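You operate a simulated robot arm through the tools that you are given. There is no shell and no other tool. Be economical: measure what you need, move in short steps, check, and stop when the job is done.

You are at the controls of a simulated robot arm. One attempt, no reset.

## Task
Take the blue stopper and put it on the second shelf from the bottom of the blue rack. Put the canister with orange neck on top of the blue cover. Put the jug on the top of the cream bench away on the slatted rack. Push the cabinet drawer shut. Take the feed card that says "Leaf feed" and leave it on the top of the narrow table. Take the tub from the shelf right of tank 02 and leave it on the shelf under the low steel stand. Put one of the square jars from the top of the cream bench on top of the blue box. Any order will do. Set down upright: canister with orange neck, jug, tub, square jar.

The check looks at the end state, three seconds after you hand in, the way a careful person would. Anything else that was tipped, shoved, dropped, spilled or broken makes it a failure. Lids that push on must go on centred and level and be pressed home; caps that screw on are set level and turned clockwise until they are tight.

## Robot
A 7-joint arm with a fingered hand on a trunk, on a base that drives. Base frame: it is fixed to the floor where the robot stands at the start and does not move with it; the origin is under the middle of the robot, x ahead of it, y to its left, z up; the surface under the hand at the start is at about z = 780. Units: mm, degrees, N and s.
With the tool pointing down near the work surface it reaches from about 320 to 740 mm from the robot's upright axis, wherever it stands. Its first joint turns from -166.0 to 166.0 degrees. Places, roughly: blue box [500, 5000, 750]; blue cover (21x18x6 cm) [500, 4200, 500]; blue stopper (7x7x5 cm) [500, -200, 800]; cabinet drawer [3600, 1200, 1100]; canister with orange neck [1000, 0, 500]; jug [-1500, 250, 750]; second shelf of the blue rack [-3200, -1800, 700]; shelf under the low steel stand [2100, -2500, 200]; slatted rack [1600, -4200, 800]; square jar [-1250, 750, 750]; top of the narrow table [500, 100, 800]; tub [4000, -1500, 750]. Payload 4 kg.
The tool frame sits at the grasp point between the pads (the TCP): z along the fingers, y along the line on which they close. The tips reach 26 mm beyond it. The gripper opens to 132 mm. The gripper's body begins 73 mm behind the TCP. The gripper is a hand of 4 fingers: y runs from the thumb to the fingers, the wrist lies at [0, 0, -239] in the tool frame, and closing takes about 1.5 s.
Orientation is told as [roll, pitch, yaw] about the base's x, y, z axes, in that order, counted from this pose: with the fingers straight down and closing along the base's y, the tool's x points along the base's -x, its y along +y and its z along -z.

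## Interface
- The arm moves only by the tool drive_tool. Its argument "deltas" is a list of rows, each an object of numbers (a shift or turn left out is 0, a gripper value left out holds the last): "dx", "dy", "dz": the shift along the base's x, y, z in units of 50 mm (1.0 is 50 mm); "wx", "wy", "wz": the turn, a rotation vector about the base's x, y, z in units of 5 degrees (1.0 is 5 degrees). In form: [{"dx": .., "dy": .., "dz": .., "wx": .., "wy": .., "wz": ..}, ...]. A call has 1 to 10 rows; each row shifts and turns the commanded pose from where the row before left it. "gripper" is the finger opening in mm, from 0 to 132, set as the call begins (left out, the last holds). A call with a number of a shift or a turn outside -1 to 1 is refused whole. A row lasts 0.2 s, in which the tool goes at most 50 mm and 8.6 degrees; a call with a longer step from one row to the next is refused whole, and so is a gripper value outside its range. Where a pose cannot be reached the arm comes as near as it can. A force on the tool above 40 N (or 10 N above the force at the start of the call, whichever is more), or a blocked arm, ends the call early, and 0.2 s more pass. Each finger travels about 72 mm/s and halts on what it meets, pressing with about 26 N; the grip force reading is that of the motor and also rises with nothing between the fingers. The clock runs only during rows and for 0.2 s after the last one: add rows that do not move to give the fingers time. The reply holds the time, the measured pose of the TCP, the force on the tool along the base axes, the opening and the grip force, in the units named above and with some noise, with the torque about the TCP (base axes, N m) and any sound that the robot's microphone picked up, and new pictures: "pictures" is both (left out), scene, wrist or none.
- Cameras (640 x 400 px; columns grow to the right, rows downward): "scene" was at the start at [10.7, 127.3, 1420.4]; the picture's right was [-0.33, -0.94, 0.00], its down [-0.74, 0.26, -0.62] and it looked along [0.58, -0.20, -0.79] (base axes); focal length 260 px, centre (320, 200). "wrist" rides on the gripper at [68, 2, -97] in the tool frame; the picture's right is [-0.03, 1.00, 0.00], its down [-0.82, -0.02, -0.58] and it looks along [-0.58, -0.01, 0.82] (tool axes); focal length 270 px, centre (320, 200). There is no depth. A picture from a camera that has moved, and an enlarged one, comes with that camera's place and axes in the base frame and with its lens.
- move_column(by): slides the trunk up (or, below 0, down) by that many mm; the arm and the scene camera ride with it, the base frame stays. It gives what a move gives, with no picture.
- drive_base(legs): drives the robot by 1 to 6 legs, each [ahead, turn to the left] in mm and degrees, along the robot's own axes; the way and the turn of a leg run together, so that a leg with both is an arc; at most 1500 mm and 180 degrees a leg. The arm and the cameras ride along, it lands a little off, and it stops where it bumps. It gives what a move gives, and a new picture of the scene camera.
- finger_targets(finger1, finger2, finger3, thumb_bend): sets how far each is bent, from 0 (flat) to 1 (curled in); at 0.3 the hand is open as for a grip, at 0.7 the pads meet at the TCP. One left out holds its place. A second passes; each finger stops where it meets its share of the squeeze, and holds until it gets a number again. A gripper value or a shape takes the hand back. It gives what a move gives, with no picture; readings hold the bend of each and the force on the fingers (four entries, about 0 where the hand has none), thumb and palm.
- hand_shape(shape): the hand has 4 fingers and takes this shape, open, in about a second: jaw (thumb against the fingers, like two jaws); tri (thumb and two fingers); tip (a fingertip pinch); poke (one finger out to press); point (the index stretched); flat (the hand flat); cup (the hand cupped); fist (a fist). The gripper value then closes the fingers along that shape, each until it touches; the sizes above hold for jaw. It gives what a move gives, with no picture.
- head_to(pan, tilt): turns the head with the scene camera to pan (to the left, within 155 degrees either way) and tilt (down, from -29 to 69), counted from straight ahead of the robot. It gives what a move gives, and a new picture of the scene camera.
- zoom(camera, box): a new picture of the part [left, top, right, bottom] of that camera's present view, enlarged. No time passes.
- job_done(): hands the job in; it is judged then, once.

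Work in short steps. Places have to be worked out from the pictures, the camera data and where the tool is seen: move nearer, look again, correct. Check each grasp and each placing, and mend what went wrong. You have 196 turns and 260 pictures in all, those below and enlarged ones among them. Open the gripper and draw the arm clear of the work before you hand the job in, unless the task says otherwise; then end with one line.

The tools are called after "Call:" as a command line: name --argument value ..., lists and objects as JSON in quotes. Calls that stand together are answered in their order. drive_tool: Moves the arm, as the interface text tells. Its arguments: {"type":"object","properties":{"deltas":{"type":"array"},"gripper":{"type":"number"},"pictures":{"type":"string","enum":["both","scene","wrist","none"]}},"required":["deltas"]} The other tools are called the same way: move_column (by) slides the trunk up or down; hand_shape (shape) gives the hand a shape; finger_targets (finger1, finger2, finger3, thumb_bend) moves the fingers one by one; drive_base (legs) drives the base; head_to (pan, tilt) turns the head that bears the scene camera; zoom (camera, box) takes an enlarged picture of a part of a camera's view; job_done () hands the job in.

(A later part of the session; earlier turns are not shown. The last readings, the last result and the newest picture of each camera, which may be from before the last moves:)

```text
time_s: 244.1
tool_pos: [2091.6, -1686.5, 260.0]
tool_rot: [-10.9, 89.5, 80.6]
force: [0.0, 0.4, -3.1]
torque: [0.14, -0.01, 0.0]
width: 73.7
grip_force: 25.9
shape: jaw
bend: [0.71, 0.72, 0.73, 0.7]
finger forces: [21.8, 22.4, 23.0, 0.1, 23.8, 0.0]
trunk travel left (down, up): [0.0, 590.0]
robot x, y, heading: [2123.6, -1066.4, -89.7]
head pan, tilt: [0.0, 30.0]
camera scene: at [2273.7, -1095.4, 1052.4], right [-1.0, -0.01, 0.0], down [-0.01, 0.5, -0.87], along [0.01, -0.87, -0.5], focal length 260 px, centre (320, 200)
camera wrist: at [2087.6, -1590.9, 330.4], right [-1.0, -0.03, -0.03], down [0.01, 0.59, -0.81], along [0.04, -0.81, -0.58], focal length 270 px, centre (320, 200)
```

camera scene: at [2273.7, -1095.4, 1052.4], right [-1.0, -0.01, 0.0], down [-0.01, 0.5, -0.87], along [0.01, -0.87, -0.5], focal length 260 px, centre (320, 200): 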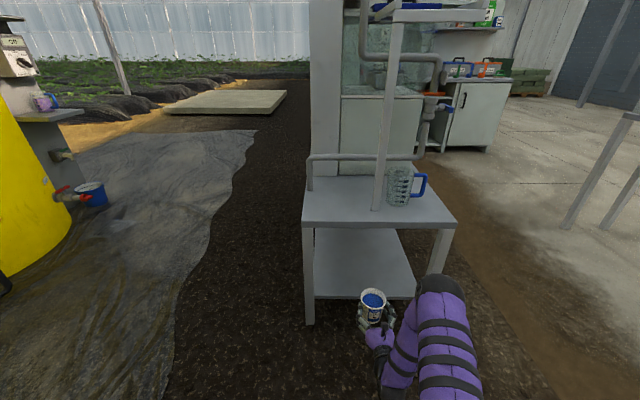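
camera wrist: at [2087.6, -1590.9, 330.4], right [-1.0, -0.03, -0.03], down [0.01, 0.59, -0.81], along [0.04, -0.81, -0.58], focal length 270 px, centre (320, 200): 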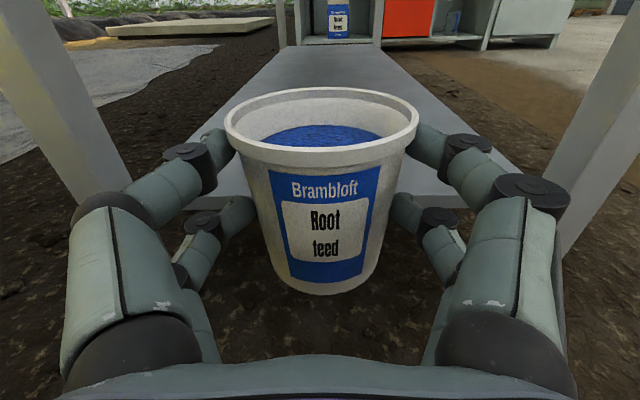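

Shelf edge confirmed at y≈-1815, z≈176. I drive 130 ahead and reach 90 more, to put the tub ~90 mm inside.

Call:
drive_base --legs '[[130, 0]]'

Call:
drive_tool --deltas '[{"dy": -0.6}, {"dy": -0.6}, {"dy": -0.6}, {}]' --pictures "wrist"

```text
time_s: 245.4
tool_pos: [2091.8, -1818.3, 260.1]
tool_rot: [-12.5, 89.3, 78.9]
force: [-0.6, -0.1, -2.9]
torque: [0.14, 0.01, 0.01]
width: 73.8
grip_force: 26.2
shape: jaw
bend: [0.71, 0.72, 0.73, 0.7]
finger forces: [21.8, 22.5, 22.9, 0.0, 23.7, 0.0]
trunk travel left (down, up): [0.0, 590.0]
robot x, y, heading: [2118.5, -1195.9, -89.6]
head pan, tilt: [0.0, 30.0]
camera scene: at [2275.1, -1226.7, 1052.4], right [-1.0, -0.01, 0.0], down [0.0, 0.5, -0.87], along [0.01, -0.87, -0.5], focal length 260 px, centre (320, 200)
```

scene: 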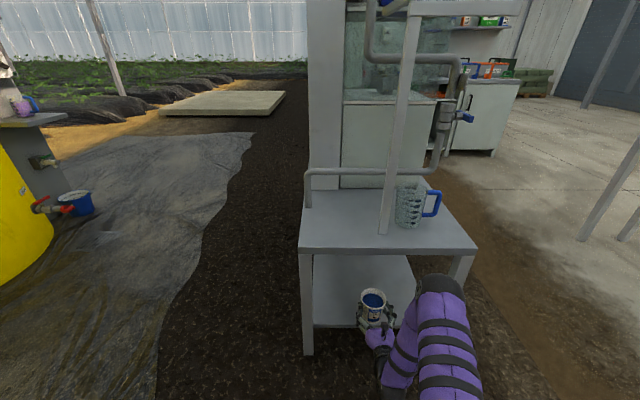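

```text
time_s: 246.4
tool_pos: [2091.4, -1906.6, 259.2]
tool_rot: [-12.5, 89.4, 78.8]
force: [0.3, 1.0, -4.5]
torque: [0.14, 0.0, -0.02]
width: 73.7
grip_force: 26.4
shape: jaw
bend: [0.71, 0.72, 0.73, 0.7]
finger forces: [21.9, 22.4, 22.8, 0.0, 23.7, 0.1]
trunk travel left (down, up): [0.0, 590.0]
robot x, y, heading: [2124.2, -1194.2, -89.3]
head pan, tilt: [0.0, 30.0]
camera wrist: at [2086.7, -1809.3, 330.0], right [-1.0, -0.02, -0.03], down [0.01, 0.59, -0.81], along [0.04, -0.81, -0.59], focal length 270 px, centre (320, 200)
```

wrist: 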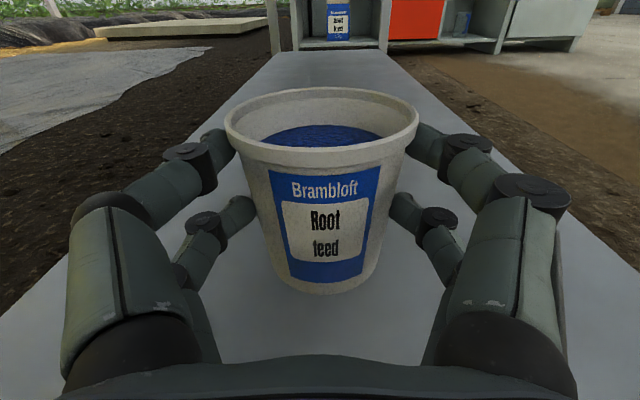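

Over the shelf. Lower in fine steps until contact.

Call:
drive_tool --deltas '[{"dz": -0.1}, {"dz": -0.1}, {"dz": -0.1}, {"dz": -0.08}, {"dz": -0.05}, {"dz": -0.05}, {}]' --pictures "none"

```text
time_s: 248.0
tool_pos: [2091.8, -1908.1, 235.9]
tool_rot: [-12.1, 89.4, 79.2]
force: [-0.5, -0.2, -4.3]
torque: [0.16, -0.02, -0.02]
width: 73.2
grip_force: 26.0
shape: jaw
bend: [0.71, 0.72, 0.73, 0.7]
finger forces: [21.8, 22.3, 22.8, 0.1, 23.7, 0.1]
trunk travel left (down, up): [0.0, 590.0]
robot x, y, heading: [2125.7, -1195.6, -89.4]
head pan, tilt: [0.0, 30.0]
```

No contact yet; continue a few mm at a time.

Call:
drive_tool --deltas '[{"dz": -0.05}, {"dz": -0.05}, {"dz": -0.05}, {"dz": -0.05}, {}]' --pictures "none"

```text
time_s: 249.2
tool_pos: [2093.2, -1906.8, 227.3]
tool_rot: [-15.6, 89.6, 75.8]
force: [-0.6, 1.3, 3.3]
torque: [-0.03, 0.05, -0.05]
width: 73.3
grip_force: 26.4
shape: jaw
bend: [0.71, 0.72, 0.73, 0.7]
finger forces: [21.9, 22.2, 22.5, 0.0, 23.5, 0.0]
trunk travel left (down, up): [0.0, 590.0]
robot x, y, heading: [2125.3, -1193.8, -89.5]
head pan, tilt: [0.0, 30.0]
```

Contact (load lifted). Release to 106 and withdraw straight back.

Call:
drive_tool --deltas '[{}, {}, {}, {}, {}]' --gripper 108 --pictures "none"

Call:
drive_tool --deltas '[{"dy": 0.3}, {"dy": 0.7}, {"dy": 0.8}, {"dy": 0.8}, {"dy": 0.8}, {}]' --pictures "wrist"

```text
time_s: 250.4
tool_pos: [2092.7, -1906.5, 226.4]
tool_rot: [-12.4, 89.4, 78.8]
force: [0.7, 0.0, 0.2]
torque: [0.01, 0.01, -0.03]
width: 107.7
grip_force: 0.0
shape: jaw
bend: [0.58, 0.58, 0.58, 0.42]
finger forces: [0.0, 0.0, 0.0, 0.0, 0.0, 0.0]
trunk travel left (down, up): [0.0, 590.0]
robot x, y, heading: [2125.6, -1195.7, -89.5]
head pan, tilt: [0.0, 30.0]
```

```text
time_s: 251.8
tool_pos: [2091.5, -1739.0, 226.3]
tool_rot: [-12.4, 89.3, 79.0]
force: [0.4, 0.1, 0.0]
torque: [0.03, 0.0, -0.02]
width: 108.1
grip_force: 0.0
shape: jaw
bend: [0.58, 0.58, 0.58, 0.42]
finger forces: [0.1, 0.0, 0.0, 0.1, 0.0, 0.1]
trunk travel left (down, up): [0.0, 590.0]
robot x, y, heading: [2125.3, -1197.2, -89.5]
head pan, tilt: [0.0, 30.0]
camera wrist: at [2087.3, -1641.6, 296.8], right [-1.0, -0.02, -0.03], down [0.01, 0.59, -0.81], along [0.03, -0.81, -0.59], focal length 270 px, centre (320, 200)
```

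wrist: 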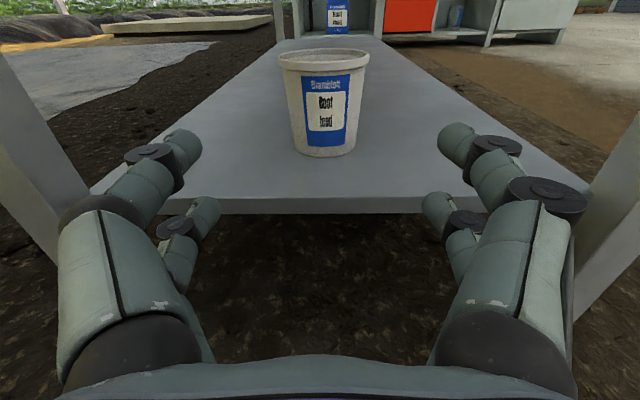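

Tub stands upright on the shelf. Next the cabinet drawer at (3600,1200): I raise the trunk, back out and drive north to (2150,1150), avoiding the black crate at about (2740,330).

Call:
drive_base --legs '[[-250, 0]]'

Call:
move_column --by 500

Call:
drive_base --legs '[[0, 179.5], [1050, 0], [1050, 0], [0, -90]]'

Call:
head_to --pan -10 --tilt 20

```text
time_s: 253.7
tool_pos: [2091.2, -1480.6, 226.0]
tool_rot: [-12.8, 89.3, 78.7]
force: [0.0, -0.1, 0.7]
torque: [0.0, -0.02, 0.03]
width: 107.9
grip_force: 0.1
shape: jaw
bend: [0.58, 0.58, 0.58, 0.42]
finger forces: [0.0, 0.0, 0.0, 0.1, 0.0, 0.0]
trunk travel left (down, up): [0.0, 590.0]
robot x, y, heading: [2115.3, -936.3, -89.4]
head pan, tilt: [0.0, 30.0]
camera scene: at [2272.5, -968.5, 1052.4], right [-1.0, -0.01, 0.0], down [-0.01, 0.5, -0.87], along [0.01, -0.87, -0.5], focal length 260 px, centre (320, 200)
```

scene: 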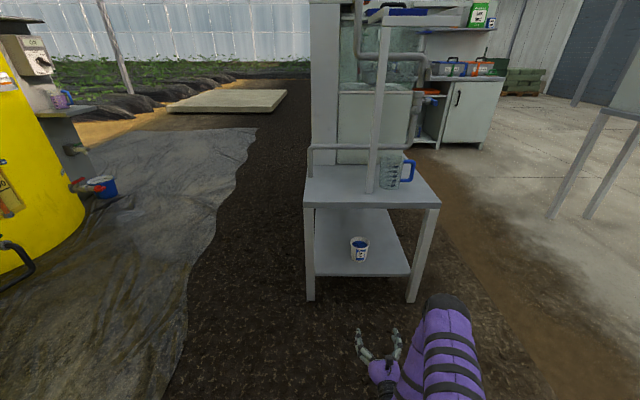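

```text
refused: 500 is not a number from -400 to 400
```

```text
time_s: 266.0
tool_pos: [2036.8, 409.2, 225.5]
tool_rot: [-13.7, 89.4, -97.9]
force: [-0.2, -0.2, -0.1]
torque: [0.01, 0.01, -0.01]
width: 107.6
grip_force: 0.2
shape: jaw
bend: [0.58, 0.58, 0.58, 0.42]
finger forces: [0.0, 0.0, 0.0, 0.1, 0.1, 0.0]
trunk travel left (down, up): [0.0, 590.0]
robot x, y, heading: [2046.2, -134.6, 94.9]
head pan, tilt: [0.0, 30.0]
stopped in leg 2: the robot was blocked; the commanded pose is now the measured one
camera scene: at [1892.9, -116.4, 1052.4], right [1.0, 0.09, 0.0], down [0.04, -0.5, -0.87], along [-0.08, 0.86, -0.5], focal length 260 px, centre (320, 200)
```

scene: 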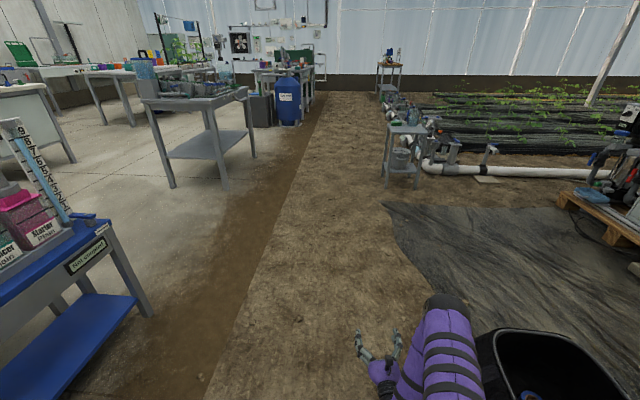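

```text
time_s: 266.8
tool_pos: [2036.5, 408.7, 225.1]
tool_rot: [-13.2, 89.5, -97.3]
force: [-0.6, -0.2, -0.1]
torque: [-0.03, 0.0, -0.01]
width: 107.6
grip_force: 0.1
shape: jaw
bend: [0.58, 0.58, 0.58, 0.42]
finger forces: [0.1, 0.0, 0.0, 0.0, 0.1, 0.0]
trunk travel left (down, up): [0.0, 590.0]
robot x, y, heading: [2046.6, -132.7, 95.1]
head pan, tilt: [-10.0, 20.0]
camera scene: at [1908.8, -113.7, 1068.4], right [1.0, -0.09, 0.0], down [-0.03, -0.34, -0.94], along [0.08, 0.94, -0.34], focal length 260 px, centre (320, 200)
```

scene: 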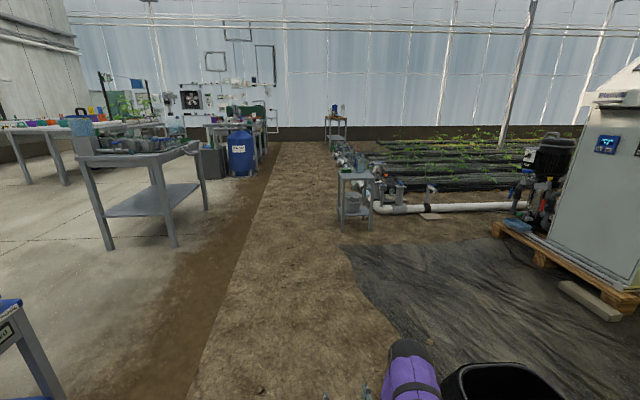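

Blocked, probably at the black crate's corner. I raise the trunk, back off, and pass farther west.

Call:
move_column --by 400

Call:
drive_base --legs '[[-150, 0], [0, 25], [450, 0], [0, -30], [1100, 0], [0, -90]]'

Call:
head_to --pan -10 --tilt 15

```text
time_s: 270.6
tool_pos: [2035.7, 409.4, 626.3]
tool_rot: [-13.3, 89.4, -97.3]
force: [0.5, 0.7, 0.3]
torque: [0.01, 0.03, 0.03]
width: 107.7
grip_force: 0.0
shape: jaw
bend: [0.58, 0.58, 0.58, 0.42]
finger forces: [0.1, 0.0, 0.1, 0.0, 0.1, 0.1]
trunk travel left (down, up): [-400.0, 190.0]
robot x, y, heading: [2049.8, -134.9, 94.7]
head pan, tilt: [-10.0, 20.0]
```

```text
time_s: 286.7
tool_pos: [2359.1, 1196.1, 625.4]
tool_rot: [-12.4, 89.4, 171.5]
force: [0.3, -0.4, -0.6]
torque: [-0.02, 0.01, 0.05]
width: 108.0
grip_force: 0.0
shape: jaw
bend: [0.58, 0.58, 0.58, 0.42]
finger forces: [0.1, 0.0, 0.0, 0.0, 0.0, 0.1]
trunk travel left (down, up): [-400.0, 190.0]
robot x, y, heading: [1817.1, 1200.0, 2.9]
head pan, tilt: [-10.0, 20.0]
camera scene: at [1841.1, 1340.4, 1468.5], right [-0.12, -0.99, 0.0], down [-0.34, 0.04, -0.94], along [0.93, -0.11, -0.34], focal length 260 px, centre (320, 200)
```

scene: 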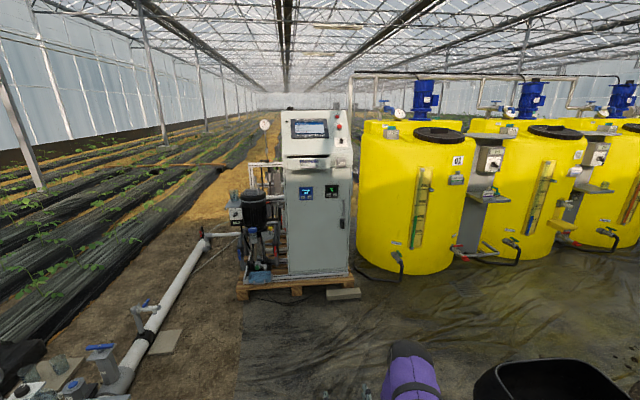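

```text
time_s: 287.4
tool_pos: [2359.4, 1197.1, 625.5]
tool_rot: [-12.6, 89.2, 171.3]
force: [-0.1, 0.8, 0.0]
torque: [0.02, 0.01, 0.0]
width: 108.0
grip_force: 0.0
shape: jaw
bend: [0.58, 0.58, 0.58, 0.42]
finger forces: [0.0, 0.0, 0.1, 0.0, 0.0, 0.0]
trunk travel left (down, up): [-400.0, 190.0]
robot x, y, heading: [1815.3, 1205.6, 2.9]
head pan, tilt: [-10.0, 15.0]
camera scene: at [1841.4, 1340.3, 1476.6], right [-0.12, -0.99, 0.0], down [-0.26, 0.03, -0.97], along [0.96, -0.12, -0.26], focal length 260 px, centre (320, 200)
```

scene: 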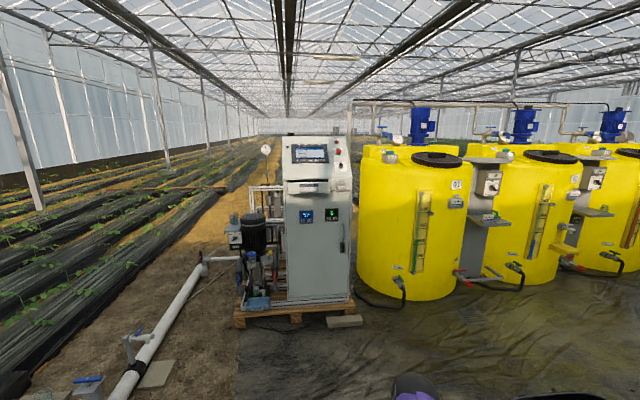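

The cabinet has a pulled-out drawer under the screen. I zoom on it.

Call:
zoom --camera "scene" --box '[260, 130, 380, 230]'

Call:
zoom --camera "scene" --box '[400, 160, 540, 280]'

```text
4.00 times, centred on (320, 180) of scene
camera zoom: at [1841.4, 1340.3, 1476.6], right [-0.12, -0.99, 0.0], down [-0.26, 0.03, -0.97], along [0.96, -0.12, -0.26], focal length 1038 px, centre (320, 280)
```

zoom: 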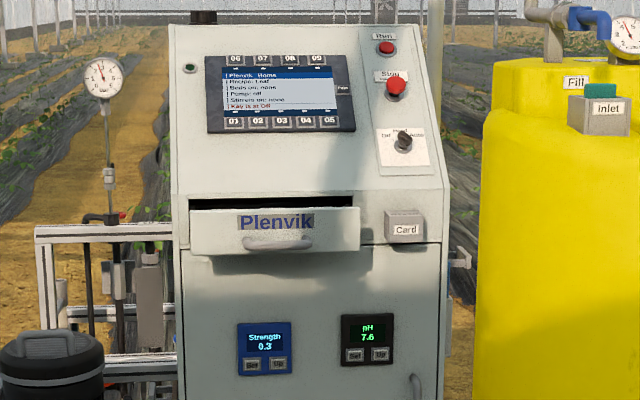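

```text
3.33 times, centred on (470, 220) of scene
camera zoom: at [1841.4, 1340.3, 1476.6], right [-0.12, -0.99, 0.0], down [-0.26, 0.03, -0.97], along [0.96, -0.12, -0.26], focal length 865 px, centre (-180, 133)
```

zoom: 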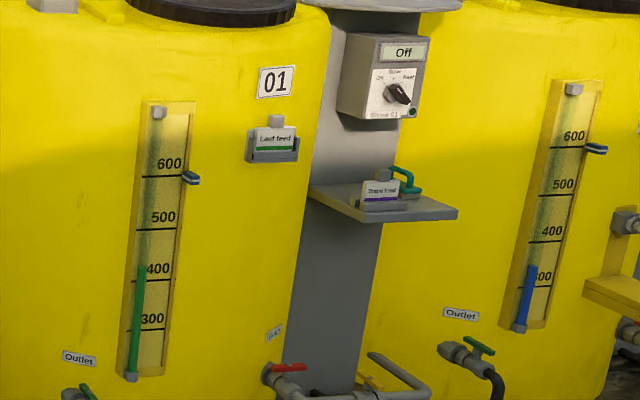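

I'll push it with the closed fingertips at the handle, about y 1208, z 1127. Raise trunk and arm, close the hand, and drive up.

Call:
move_column --by 190

Call:
drive_tool --deltas '[{"dz": 0.9}, {"dz": 0.9}, {"dz": 0.9}, {"dz": 0.9}, {"dz": 0.9}, {"dz": 0.9}, {"dz": 0.8}, {}, {}]' --gripper 0 --pictures "none"

Call:
drive_base --legs '[[0, -2.9], [850, 0]]'

Call:
head_to --pan -5 --tilt 30

```text
time_s: 289.4
tool_pos: [2359.4, 1195.2, 814.5]
tool_rot: [-12.5, 89.3, 171.4]
force: [0.5, -1.3, 0.4]
torque: [-0.01, 0.03, 0.0]
width: 107.7
grip_force: 0.1
shape: jaw
bend: [0.58, 0.58, 0.58, 0.42]
finger forces: [0.0, 0.0, 0.0, 0.0, 0.1, 0.1]
trunk travel left (down, up): [-590.0, 0.0]
robot x, y, heading: [1818.0, 1201.0, 3.1]
head pan, tilt: [-10.0, 15.0]
```

```text
time_s: 291.4
tool_pos: [2380.2, 1190.3, 1076.9]
tool_rot: [-13.0, 89.4, 170.9]
force: [-0.3, -0.1, -0.1]
torque: [-0.01, 0.0, 0.0]
width: 0.0
grip_force: 26.1
shape: jaw
bend: [0.62, 0.63, 0.63, 0.7]
finger forces: [0.1, 0.0, 0.0, 0.0, 0.0, 0.0]
out of reach, approached as far as the arm can: row 5, 6, 7
trunk travel left (down, up): [-590.0, 0.0]
robot x, y, heading: [1814.2, 1204.7, 3.2]
head pan, tilt: [-10.0, 15.0]
```

```text
time_s: 296.3
tool_pos: [3218.5, 1160.4, 1076.9]
tool_rot: [-13.2, 89.4, 167.6]
force: [0.3, -0.7, 0.3]
torque: [0.0, -0.02, -0.01]
width: 0.3
grip_force: 25.2
shape: jaw
bend: [0.62, 0.63, 0.63, 0.7]
finger forces: [0.0, 0.0, 0.1, 0.1, 0.0, 0.0]
trunk travel left (down, up): [-590.0, 0.0]
robot x, y, heading: [2654.4, 1205.8, -0.2]
head pan, tilt: [-10.0, 15.0]
camera scene: at [2688.1, 1339.0, 1666.6], right [-0.18, -0.98, 0.0], down [-0.26, 0.05, -0.97], along [0.95, -0.17, -0.26], focal length 260 px, centre (320, 200)
```

scene: 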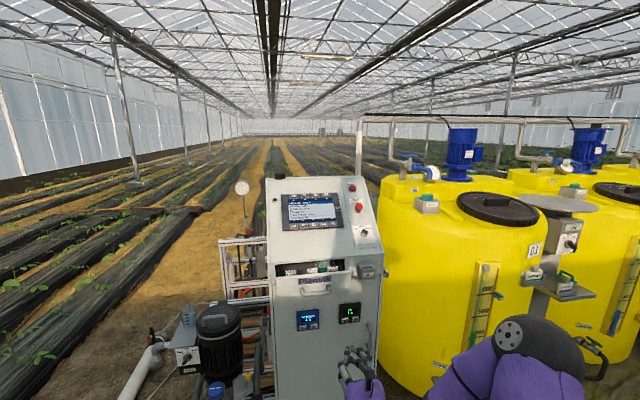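

```text
time_s: 297.1
tool_pos: [3218.5, 1161.1, 1077.7]
tool_rot: [-13.3, 89.4, 167.5]
force: [-0.7, 0.4, 0.1]
torque: [0.03, 0.01, 0.01]
width: 0.3
grip_force: 25.9
shape: jaw
bend: [0.62, 0.63, 0.63, 0.7]
finger forces: [0.0, 0.0, 0.0, 0.1, 0.1, 0.1]
trunk travel left (down, up): [-590.0, 0.0]
robot x, y, heading: [2655.5, 1201.3, -0.3]
head pan, tilt: [-5.0, 30.0]
camera scene: at [2686.1, 1347.4, 1642.5], right [-0.09, -1.0, 0.0], down [-0.5, 0.04, -0.87], along [0.86, -0.08, -0.5], focal length 260 px, centre (320, 200)
```

scene: 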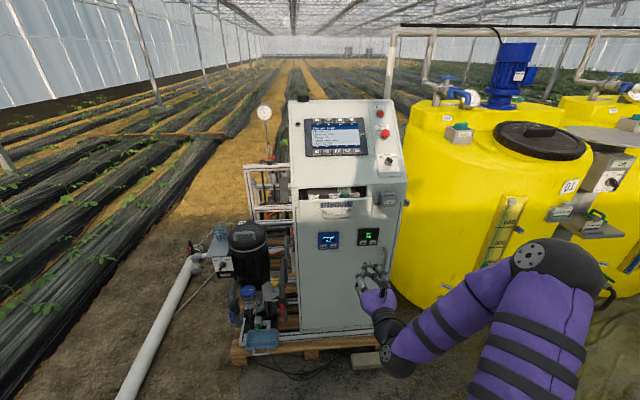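

Drawer front: x≈3556, y≈1209, z≈1106. I drive 180 closer and align the fingertips with it.

Call:
drive_base --legs '[[150, 0]]'

Call:
drive_tool --deltas '[{"dy": 0.5, "dx": 0.4}, {"dy": 0.45, "dx": 0.4}, {"dz": 0.4, "dx": 0.2}, {"dz": 0.2}, {}]' --pictures "both"

```text
time_s: 298.5
tool_pos: [3367.2, 1159.5, 1077.4]
tool_rot: [-12.8, 89.4, 168.1]
force: [0.5, -0.6, -0.6]
torque: [-0.03, 0.01, 0.0]
width: 0.2
grip_force: 26.3
shape: jaw
bend: [0.62, 0.63, 0.63, 0.7]
finger forces: [0.0, 0.1, 0.1, 0.0, 0.1, 0.0]
trunk travel left (down, up): [-590.0, 0.0]
robot x, y, heading: [2804.8, 1203.1, 0.1]
head pan, tilt: [-5.0, 30.0]
camera scene: at [2835.1, 1347.3, 1642.3], right [-0.09, -1.0, 0.0], down [-0.5, 0.04, -0.87], along [0.86, -0.08, -0.5], focal length 260 px, centre (320, 200)
```

scene: 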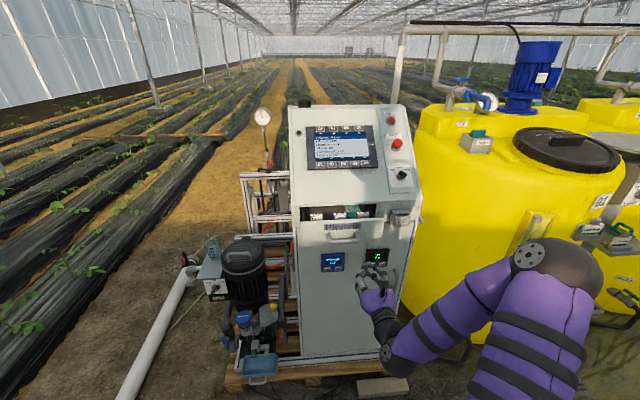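

```text
time_s: 299.7
tool_pos: [3384.7, 1181.9, 1070.6]
tool_rot: [-30.4, 89.8, 151.0]
force: [-0.3, -0.5, -0.5]
torque: [0.01, 0.01, 0.01]
width: 0.0
grip_force: 26.4
shape: jaw
bend: [0.62, 0.63, 0.63, 0.7]
finger forces: [0.0, 0.0, 0.0, 0.1, 0.0, 0.0]
out of reach, approached as far as the arm can: row 1, 2, 3, 4
trunk travel left (down, up): [-590.0, 0.0]
robot x, y, heading: [2803.3, 1201.7, 0.1]
head pan, tilt: [-5.0, 30.0]
camera scene: at [2834.5, 1346.8, 1642.4], right [-0.09, -1.0, 0.0], down [-0.5, 0.04, -0.87], along [0.86, -0.08, -0.5], focal length 260 px, centre (320, 200)
camera wrist: at [3286.5, 1177.9, 1140.8], right [0.02, -1.0, -0.03], down [-0.58, 0.01, -0.81], along [0.81, 0.04, -0.58], focal length 270 px, centre (320, 200)
```

scene: 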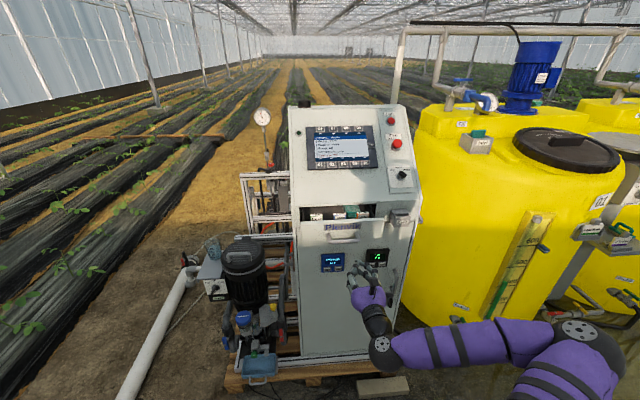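
wrist: 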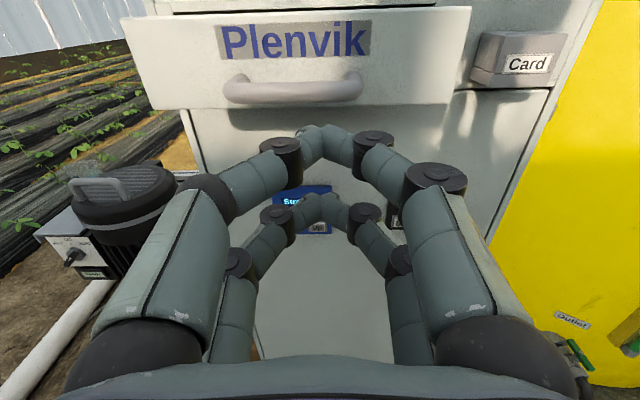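

The horizontal pose is at its limit here. I pitch the hand 40° downward, which gives reach, and aim the fingertips at the drawer face above the handle.

Call:
drive_tool --deltas '[{"wy": 1}, {"wy": 1}, {"wy": 1}, {"wy": 1}, {"wy": 1, "dz": 0.3}, {"wy": 1, "dz": 0.3}, {"wy": 1, "dz": 0.3, "dy": 0.2}, {"wy": 1, "dz": 0.3, "dy": 0.2}, {}]' --pictures "both"

```text
time_s: 301.7
tool_pos: [3383.7, 1182.4, 1070.8]
tool_rot: [-26.1, 89.7, 155.3]
force: [0.3, -0.4, -0.2]
torque: [0.01, 0.01, 0.0]
width: 0.1
grip_force: 26.4
shape: jaw
bend: [0.62, 0.63, 0.63, 0.7]
finger forces: [0.0, 0.0, 0.1, 0.0, 0.0, 0.0]
out of reach, approached as far as the arm can: row 1, 2, 3, 4, 5, 6, 7, 8
trunk travel left (down, up): [-590.0, 0.0]
robot x, y, heading: [2803.1, 1203.2, 0.1]
head pan, tilt: [-5.0, 30.0]
camera scene: at [2834.4, 1347.3, 1642.4], right [-0.09, -1.0, 0.0], down [-0.5, 0.04, -0.87], along [0.86, -0.08, -0.5], focal length 260 px, centre (320, 200)
camera wrist: at [3286.5, 1178.3, 1140.8], right [0.02, -1.0, -0.03], down [-0.58, 0.01, -0.81], along [0.81, 0.04, -0.58], focal length 270 px, centre (320, 200)
```

scene: 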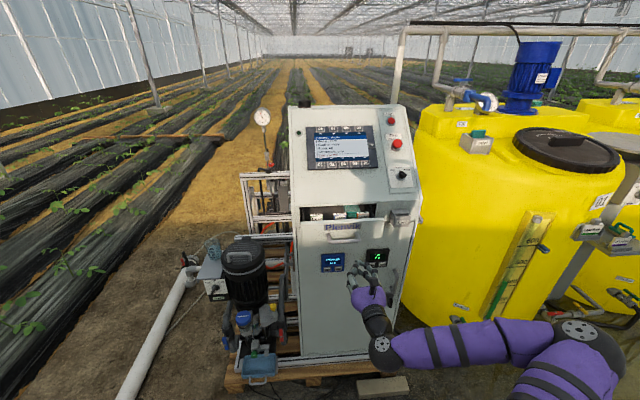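
wrist: 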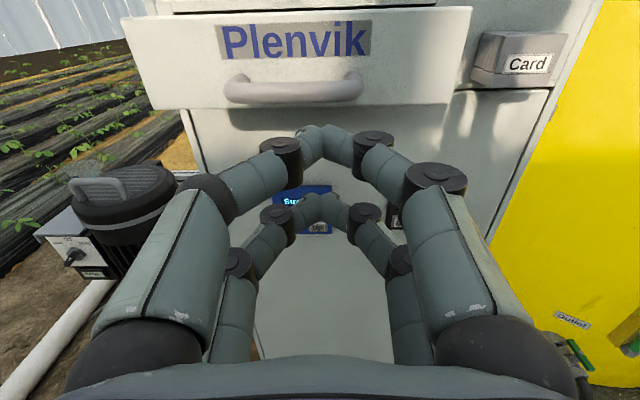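

The arm is at a joint limit. I back the base off 200 and lower the tool to leave that configuration.

Call:
drive_base --legs '[[-200, 0]]'

Call:
drive_tool --deltas '[{"dz": -0.6}, {"dz": -0.6}, {"dz": -0.8}, {"dz": -0.8}, {"dz": -0.8}, {"dz": -0.8}, {}]' --pictures "scene"

```text
time_s: 303.2
tool_pos: [3186.7, 1183.2, 1069.8]
tool_rot: [-27.6, 89.8, 153.8]
force: [-0.1, -0.2, 0.8]
torque: [0.01, 0.01, 0.0]
width: 0.0
grip_force: 26.0
shape: jaw
bend: [0.62, 0.63, 0.63, 0.7]
finger forces: [0.0, 0.0, 0.0, 0.0, 0.1, 0.0]
trunk travel left (down, up): [-590.0, 0.0]
robot x, y, heading: [2609.0, 1204.3, 0.3]
head pan, tilt: [-5.0, 30.0]
camera scene: at [2637.8, 1347.3, 1642.5], right [-0.09, -1.0, 0.0], down [-0.5, 0.04, -0.87], along [0.86, -0.07, -0.5], focal length 260 px, centre (320, 200)
```

scene: 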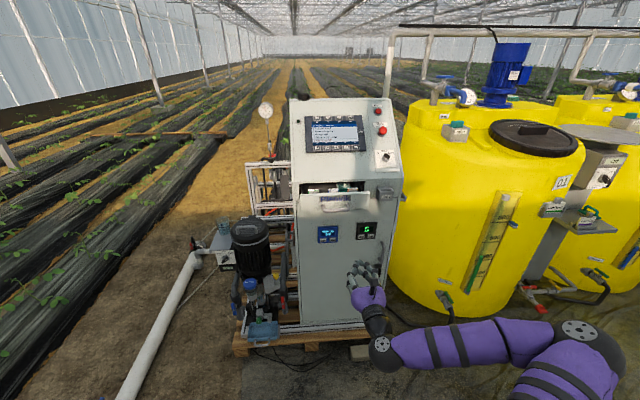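

```text
time_s: 304.8
tool_pos: [3188.3, 1184.0, 848.7]
tool_rot: [-29.4, 89.6, 152.0]
force: [0.3, 0.0, 0.3]
torque: [-0.02, 0.01, 0.01]
width: 0.0
grip_force: 25.7
shape: jaw
bend: [0.62, 0.63, 0.63, 0.7]
finger forces: [0.1, 0.0, 0.0, 0.0, 0.0, 0.1]
trunk travel left (down, up): [-590.0, 0.0]
robot x, y, heading: [2606.2, 1200.2, 0.2]
head pan, tilt: [-5.0, 30.0]
camera scene: at [2638.3, 1347.3, 1642.4], right [-0.09, -1.0, 0.0], down [-0.5, 0.04, -0.87], along [0.86, -0.07, -0.5], focal length 260 px, centre (320, 200)
```

scene: 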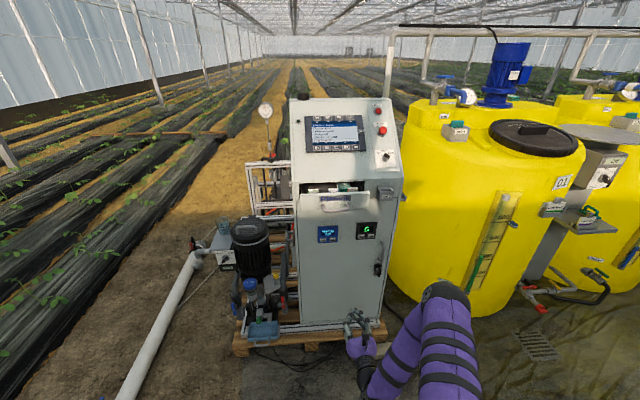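

It moves again. I pitch the hand back down here, to regain the elbow-up posture, before raising.

Call:
drive_tool --deltas '[{"wy": 1}, {"wy": 1}, {"wy": 1}, {"wy": 1}, {"wy": 1}, {"wy": 1}, {"wy": 1}, {"wy": 1}, {"wy": 1}, {"wy": 1}]' --pictures "none"

Call:
drive_tool --deltas '[{"dz": 0.9}, {"dz": 0.9}, {"dz": 0.9}, {"dz": 0.9}, {"dz": 0.9}, {"dz": 0.9}, {}]' --pictures "scene"

```text
time_s: 307.0
tool_pos: [3172.8, 1183.4, 824.8]
tool_rot: [-0.9, 66.3, -179.2]
force: [0.5, 0.1, 0.6]
torque: [0.0, -0.01, -0.05]
width: 0.3
grip_force: 25.9
shape: jaw
bend: [0.62, 0.63, 0.63, 0.7]
finger forces: [0.0, 0.0, 0.0, 0.0, 0.0, 0.0]
out of reach, approached as far as the arm can: row 5, 6, 7, 8, 9, 10
trunk travel left (down, up): [-590.0, 0.0]
robot x, y, heading: [2609.7, 1202.6, -0.1]
head pan, tilt: [-5.0, 30.0]
```

```text
time_s: 308.6
tool_pos: [3161.0, 1170.7, 868.6]
tool_rot: [-1.4, 68.5, -179.9]
force: [-0.2, 0.3, 0.1]
torque: [0.01, -0.04, 0.0]
width: 0.0
grip_force: 26.1
shape: jaw
bend: [0.62, 0.63, 0.63, 0.7]
finger forces: [0.0, 0.0, 0.0, 0.0, 0.1, 0.0]
out of reach, approached as far as the arm can: row 1, 2, 3, 4, 5, 6
trunk travel left (down, up): [-590.0, 0.0]
robot x, y, heading: [2607.7, 1202.0, 0.0]
head pan, tilt: [-5.0, 30.0]
camera scene: at [2638.1, 1347.2, 1642.4], right [-0.09, -1.0, 0.0], down [-0.5, 0.04, -0.87], along [0.86, -0.07, -0.5], focal length 260 px, centre (320, 200)
```

scene: 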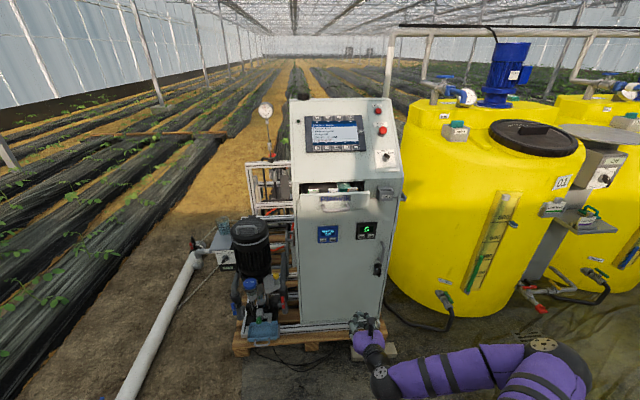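

Another limit. I undo the pitch and instead reverse the turn by which I originally reached the horizontal pose.

Call:
drive_tool --deltas '[{"wy": -1}, {"wy": -1}, {"wy": -1}, {"wy": -1}, {"wy": -0.3}, {"wx": -0.98, "wy": 0.98, "wz": 0.98}, {"wx": -0.98, "wy": 0.98, "wz": 0.98, "dy": -0.5}, {"wx": -0.98, "wy": 0.98, "wz": 0.98, "dy": -0.5}, {"wx": -0.98, "wy": 0.98, "wz": 0.98, "dy": -0.5}, {"wx": -0.98, "wy": 0.98, "wz": 0.98, "dy": -0.5}]' --pictures "none"

Call:
drive_tool --deltas '[{"wx": -0.98, "wy": 0.98, "wz": 0.98, "dy": -0.5, "dz": 0.5}, {"wx": -0.98, "wy": 0.98, "wz": 0.98, "dy": -0.5, "dz": 0.5}, {"wx": -0.98, "wy": 0.98, "wz": 0.98, "dz": 0.5}, {"wx": -0.98, "wy": 0.98, "wz": 0.98, "dz": 0.5}, {"wx": -0.98, "wy": 0.98, "wz": 0.98, "dz": 0.5}, {"wx": -0.98, "wy": 0.98, "wz": 0.98, "dz": 0.5}, {"wx": -0.98, "wy": 0.98, "wz": 0.98, "dz": 0.5}, {"wx": -0.98, "wy": 0.98, "wz": 0.98, "dz": 0.5}, {"wx": -0.98, "wy": 0.98, "wz": 0.98}, {}]' --pictures "scene"

```text
time_s: 310.8
tool_pos: [3161.2, 1068.5, 867.2]
tool_rot: [29.2, 53.3, -124.0]
force: [-0.4, 0.2, -0.5]
torque: [-0.01, 0.01, -0.01]
width: 0.0
grip_force: 25.9
shape: jaw
bend: [0.62, 0.63, 0.63, 0.7]
finger forces: [0.1, 0.1, 0.1, 0.0, 0.0, 0.1]
trunk travel left (down, up): [-590.0, 0.0]
robot x, y, heading: [2608.0, 1202.2, 0.1]
head pan, tilt: [-5.0, 30.0]
```

```text
time_s: 313.0
tool_pos: [3163.7, 1017.1, 1067.6]
tool_rot: [-1.0, -1.7, -90.4]
force: [0.1, 1.0, -0.4]
torque: [0.01, 0.0, -0.02]
width: 0.0
grip_force: 25.6
shape: jaw
bend: [0.62, 0.63, 0.63, 0.7]
finger forces: [0.1, 0.0, 0.0, 0.0, 0.0, 0.0]
trunk travel left (down, up): [-590.0, 0.0]
robot x, y, heading: [2608.1, 1200.7, 0.1]
head pan, tilt: [-5.0, 30.0]
camera scene: at [2638.3, 1347.4, 1642.4], right [-0.09, -1.0, 0.0], down [-0.5, 0.04, -0.87], along [0.86, -0.07, -0.5], focal length 260 px, centre (320, 200)
```

scene: 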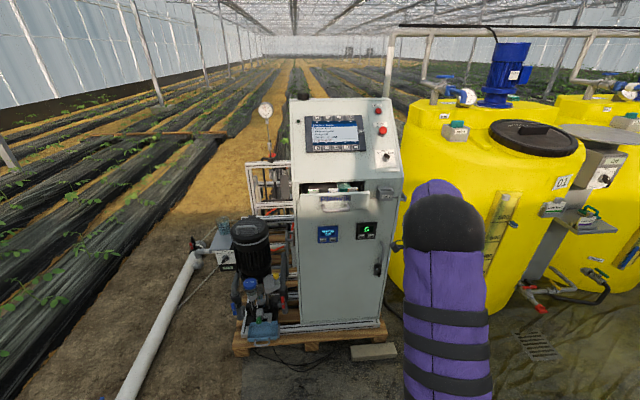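

Posture recovered (hand down, yaw -90). Now I turn the hand to yaw 0 with a 30° forward pitch and line it up with the drawer.

Call:
drive_tool --deltas '[{"wz": 1, "dy": 0.4}, {"wz": 1, "dy": 0.4}, {"wz": 1, "dy": 0.4}, {"wz": 1, "dy": 0.4}, {"wz": 1, "dy": 0.4}, {"wz": 1, "dy": 0.4}, {"wz": 1, "dy": 0.4}, {"wz": 1, "dy": 0.4}, {"wz": 1, "dy": 0.4}, {"wz": 1}]' --pictures "none"

Call:
drive_tool --deltas '[{"wz": 1}, {"wz": 1}, {"wz": 1}, {"wz": 1}, {"wz": 1}, {"wz": 1}, {"wz": 1}, {"wz": 1}, {"wx": 0.2, "dz": 0.6}, {"dz": 0.6}]' --pictures "none"

Call:
drive_tool --deltas '[{"wy": -1}, {"wy": -1}, {"wy": -1}, {"wy": -1}, {"wy": -1}, {"wy": -1}, {}]' --pictures "both"

```text
time_s: 315.2
tool_pos: [3162.2, 1197.6, 1065.8]
tool_rot: [-0.9, -1.6, -40.4]
force: [-0.2, 0.1, 0.4]
torque: [0.0, -0.02, -0.01]
width: 0.0
grip_force: 25.0
shape: jaw
bend: [0.62, 0.63, 0.63, 0.7]
finger forces: [0.0, 0.1, 0.1, 0.1, 0.0, 0.0]
trunk travel left (down, up): [-590.0, 0.0]
robot x, y, heading: [2608.3, 1201.9, -0.0]
head pan, tilt: [-5.0, 30.0]
```

```text
time_s: 317.4
tool_pos: [3160.9, 1197.3, 1128.7]
tool_rot: [0.0, -1.6, -0.4]
force: [0.0, 0.2, -0.8]
torque: [0.02, -0.03, 0.04]
width: 0.2
grip_force: 25.6
shape: jaw
bend: [0.62, 0.63, 0.63, 0.7]
finger forces: [0.0, 0.0, 0.0, 0.0, 0.0, 0.0]
trunk travel left (down, up): [-590.0, 0.0]
robot x, y, heading: [2608.2, 1203.9, 0.2]
head pan, tilt: [-5.0, 30.0]
```

```text
time_s: 319.0
tool_pos: [3162.5, 1197.5, 1127.9]
tool_rot: [0.3, -31.7, -0.4]
force: [-0.2, -0.6, 0.7]
torque: [-0.02, -0.01, -0.03]
width: 0.1
grip_force: 26.4
shape: jaw
bend: [0.62, 0.63, 0.63, 0.7]
finger forces: [0.0, 0.1, 0.0, 0.1, 0.1, 0.0]
trunk travel left (down, up): [-590.0, 0.0]
robot x, y, heading: [2608.0, 1204.4, -0.0]
head pan, tilt: [-5.0, 30.0]
camera scene: at [2638.0, 1347.3, 1642.4], right [-0.09, -1.0, 0.0], down [-0.5, 0.04, -0.87], along [0.86, -0.07, -0.5], focal length 260 px, centre (320, 200)
camera wrist: at [3052.6, 1200.2, 1174.5], right [0.03, 1.0, 0.02], down [0.39, -0.03, 0.92], along [0.92, -0.02, -0.39], focal length 270 px, centre (320, 200)
```

scene: 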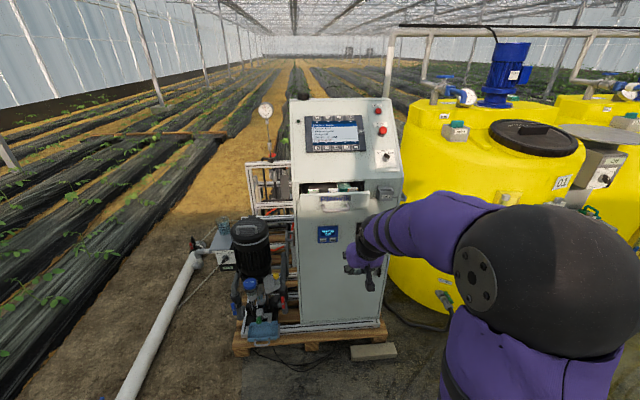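
wrist: 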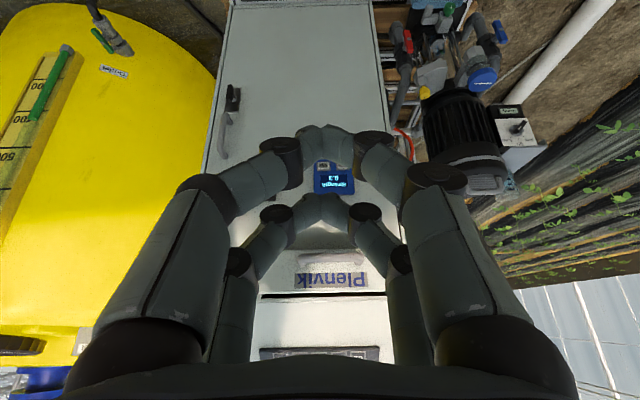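

Aligned: the face centre is at z≈1115, y≈1207. Drive 250 forward, then push with the arm.

Call:
drive_base --legs '[[250, 0]]'

Call:
drive_tool --deltas '[{"dx": 0.7, "dy": 0.16, "dz": -0.14}, {"dx": 0.7}, {"dx": 0.4}, {}]' --pictures "both"

```text
time_s: 320.9
tool_pos: [3412.3, 1196.1, 1126.7]
tool_rot: [0.4, -31.7, -0.6]
force: [-0.4, -0.2, 0.3]
torque: [-0.01, 0.0, 0.01]
width: 0.1
grip_force: 26.0
shape: jaw
bend: [0.62, 0.63, 0.63, 0.7]
finger forces: [0.2, 0.0, 0.1, 0.0, 0.0, 0.0]
trunk travel left (down, up): [-590.0, 0.0]
robot x, y, heading: [2854.7, 1199.6, -0.2]
head pan, tilt: [-5.0, 30.0]
camera scene: at [2887.8, 1347.4, 1642.3], right [-0.09, -1.0, 0.0], down [-0.5, 0.04, -0.87], along [0.86, -0.08, -0.5], focal length 260 px, centre (320, 200)
```

scene: 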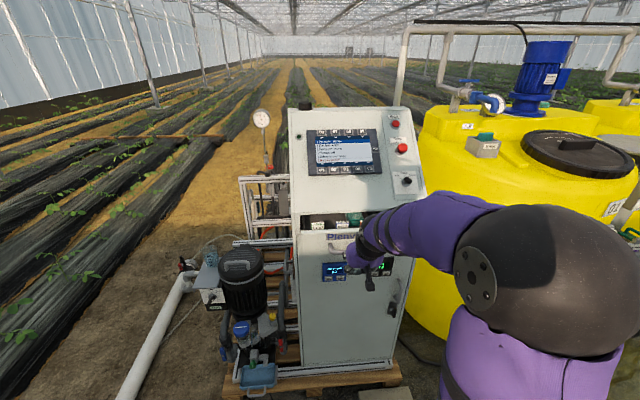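

```text
time_s: 321.9
tool_pos: [3502.5, 1203.1, 1117.7]
tool_rot: [0.2, -31.6, -0.5]
force: [0.2, 0.1, 0.6]
torque: [-0.02, 0.02, 0.01]
width: 0.0
grip_force: 26.3
shape: jaw
bend: [0.62, 0.63, 0.63, 0.7]
finger forces: [0.1, 0.0, 0.0, 0.1, 0.0, 0.0]
trunk travel left (down, up): [-590.0, 0.0]
robot x, y, heading: [2855.1, 1199.6, -0.1]
head pan, tilt: [-5.0, 30.0]
camera scene: at [2887.2, 1347.5, 1642.4], right [-0.09, -1.0, 0.0], down [-0.5, 0.04, -0.87], along [0.86, -0.08, -0.5], focal length 260 px, centre (320, 200)
camera wrist: at [3392.3, 1206.4, 1165.2], right [0.03, 1.0, 0.02], down [0.39, -0.03, 0.92], along [0.92, -0.02, -0.39], focal length 270 px, centre (320, 200)
```

scene: 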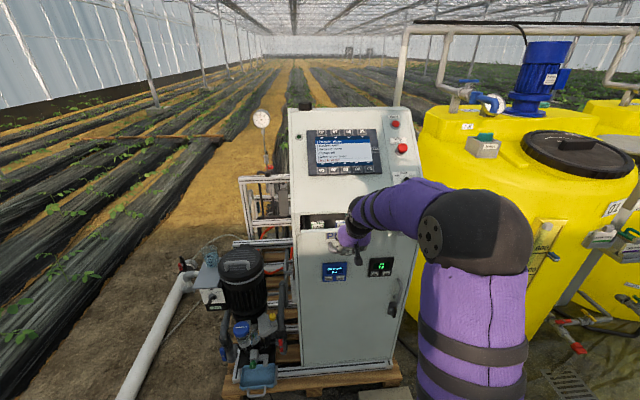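
wrist: 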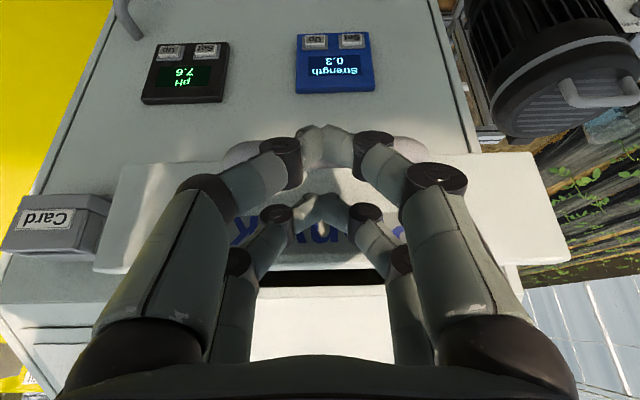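

Fingers are right at the drawer face. Push forward in small steps.

Call:
drive_tool --deltas '[{"dx": 0.3}, {"dx": 0.3}, {"dx": 0.3}, {"dx": 0.3}, {"dx": 0.3}, {"dx": 0.3}, {}]' --pictures "both"

```text
time_s: 323.4
tool_pos: [3591.0, 1205.3, 1119.7]
tool_rot: [0.3, -31.6, -0.5]
force: [0.0, -0.4, -0.4]
torque: [0.0, 0.02, 0.0]
width: 0.0
grip_force: 25.9
shape: jaw
bend: [0.62, 0.63, 0.63, 0.7]
finger forces: [0.0, 0.0, 0.0, 0.0, 0.0, 0.0]
trunk travel left (down, up): [-590.0, 0.0]
robot x, y, heading: [2861.2, 1200.4, -0.0]
head pan, tilt: [-5.0, 30.0]
camera scene: at [2887.2, 1347.4, 1642.4], right [-0.09, -1.0, 0.0], down [-0.5, 0.04, -0.87], along [0.86, -0.08, -0.5], focal length 260 px, centre (320, 200)
camera wrist: at [3481.6, 1207.1, 1167.7], right [0.03, 1.0, 0.02], down [0.39, -0.03, 0.92], along [0.92, -0.02, -0.39], focal length 270 px, centre (320, 200)
```

scene: 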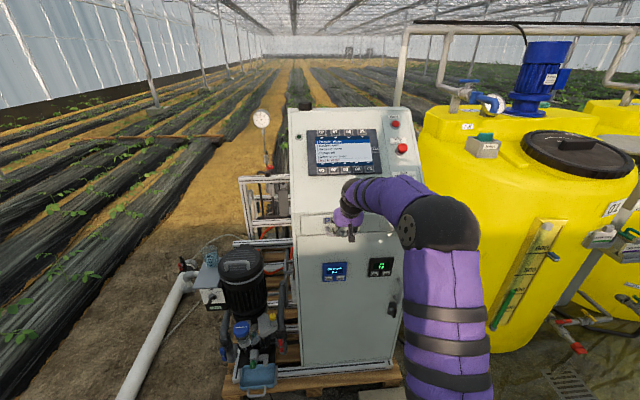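
wrist: 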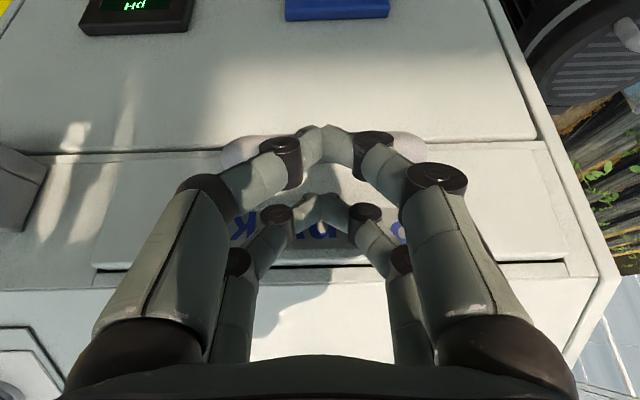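

Almost flush; push a little more until it stops.

Call:
drive_tool --deltas '[{"dx": 0.15}, {"dx": 0.15}, {"dx": 0.15}, {"dx": 0.15}, {}]' --pictures "none"

Call:
drive_tool --deltas '[{"dx": -0.5}, {"dx": -0.8}, {"dx": -0.8}, {"dx": -0.8}, {"dx": -0.8}, {}]' --pictures "wrist"

Call:
zoom --camera "scene" --box '[270, 100, 450, 300]'

```text
time_s: 324.8
tool_pos: [3618.1, 1205.1, 1127.7]
tool_rot: [0.3, -32.5, -0.6]
force: [-14.3, 0.3, 16.1]
torque: [-0.03, 0.37, -0.02]
width: 0.0
grip_force: 25.9
shape: jaw
bend: [0.65, 0.63, 0.63, 0.7]
finger forces: [0.0, 0.1, 0.0, 0.0, 0.1, 0.0]
trunk travel left (down, up): [-590.0, 0.0]
robot x, y, heading: [2856.1, 1204.0, 0.1]
head pan, tilt: [-5.0, 30.0]
stopped in row 5: the force on the tool passed its limit at 40 N (the readings are from after the stop); the commanded pose is now the measured one
```

```text
time_s: 326.2
tool_pos: [3434.3, 1205.2, 1128.5]
tool_rot: [0.3, -32.7, -0.5]
force: [0.3, 9.4, 37.4]
torque: [0.46, 0.14, -0.06]
width: 0.0
grip_force: 26.3
shape: jaw
bend: [0.67, 0.63, 0.63, 0.69]
finger forces: [56.5, 0.0, 0.1, 0.0, 0.0, 0.1]
trunk travel left (down, up): [-590.0, 0.0]
robot x, y, heading: [2855.3, 1199.1, 0.1]
head pan, tilt: [-5.0, 30.0]
camera wrist: at [3323.5, 1207.2, 1173.9], right [0.03, 1.0, 0.02], down [0.37, -0.03, 0.93], along [0.93, -0.02, -0.38], focal length 270 px, centre (320, 200)
```

wrist: 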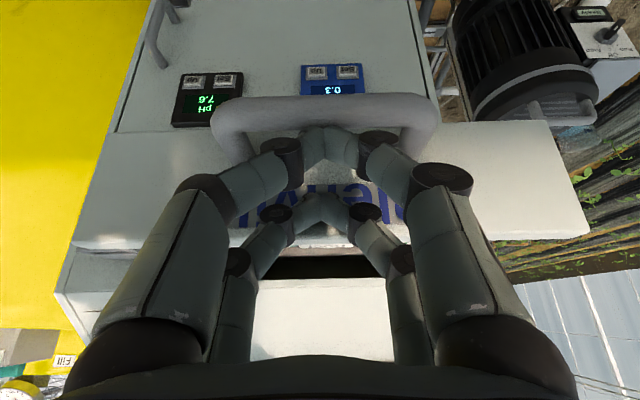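

```text
2.00 times, centred on (360, 200) of scene
camera zoom: at [2883.5, 1348.9, 1642.6], right [-0.09, -1.0, 0.0], down [-0.5, 0.04, -0.87], along [0.86, -0.08, -0.5], focal length 519 px, centre (240, 200)
```

zoom: 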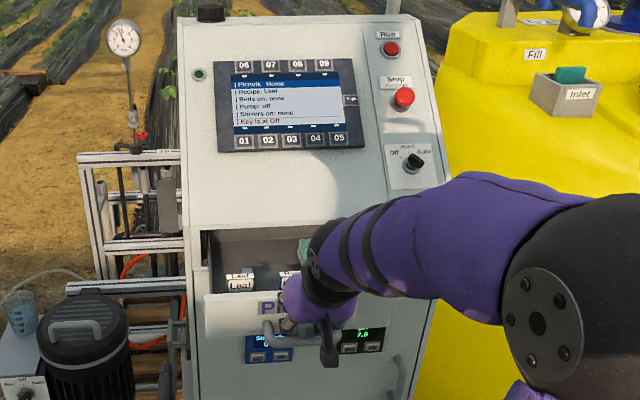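

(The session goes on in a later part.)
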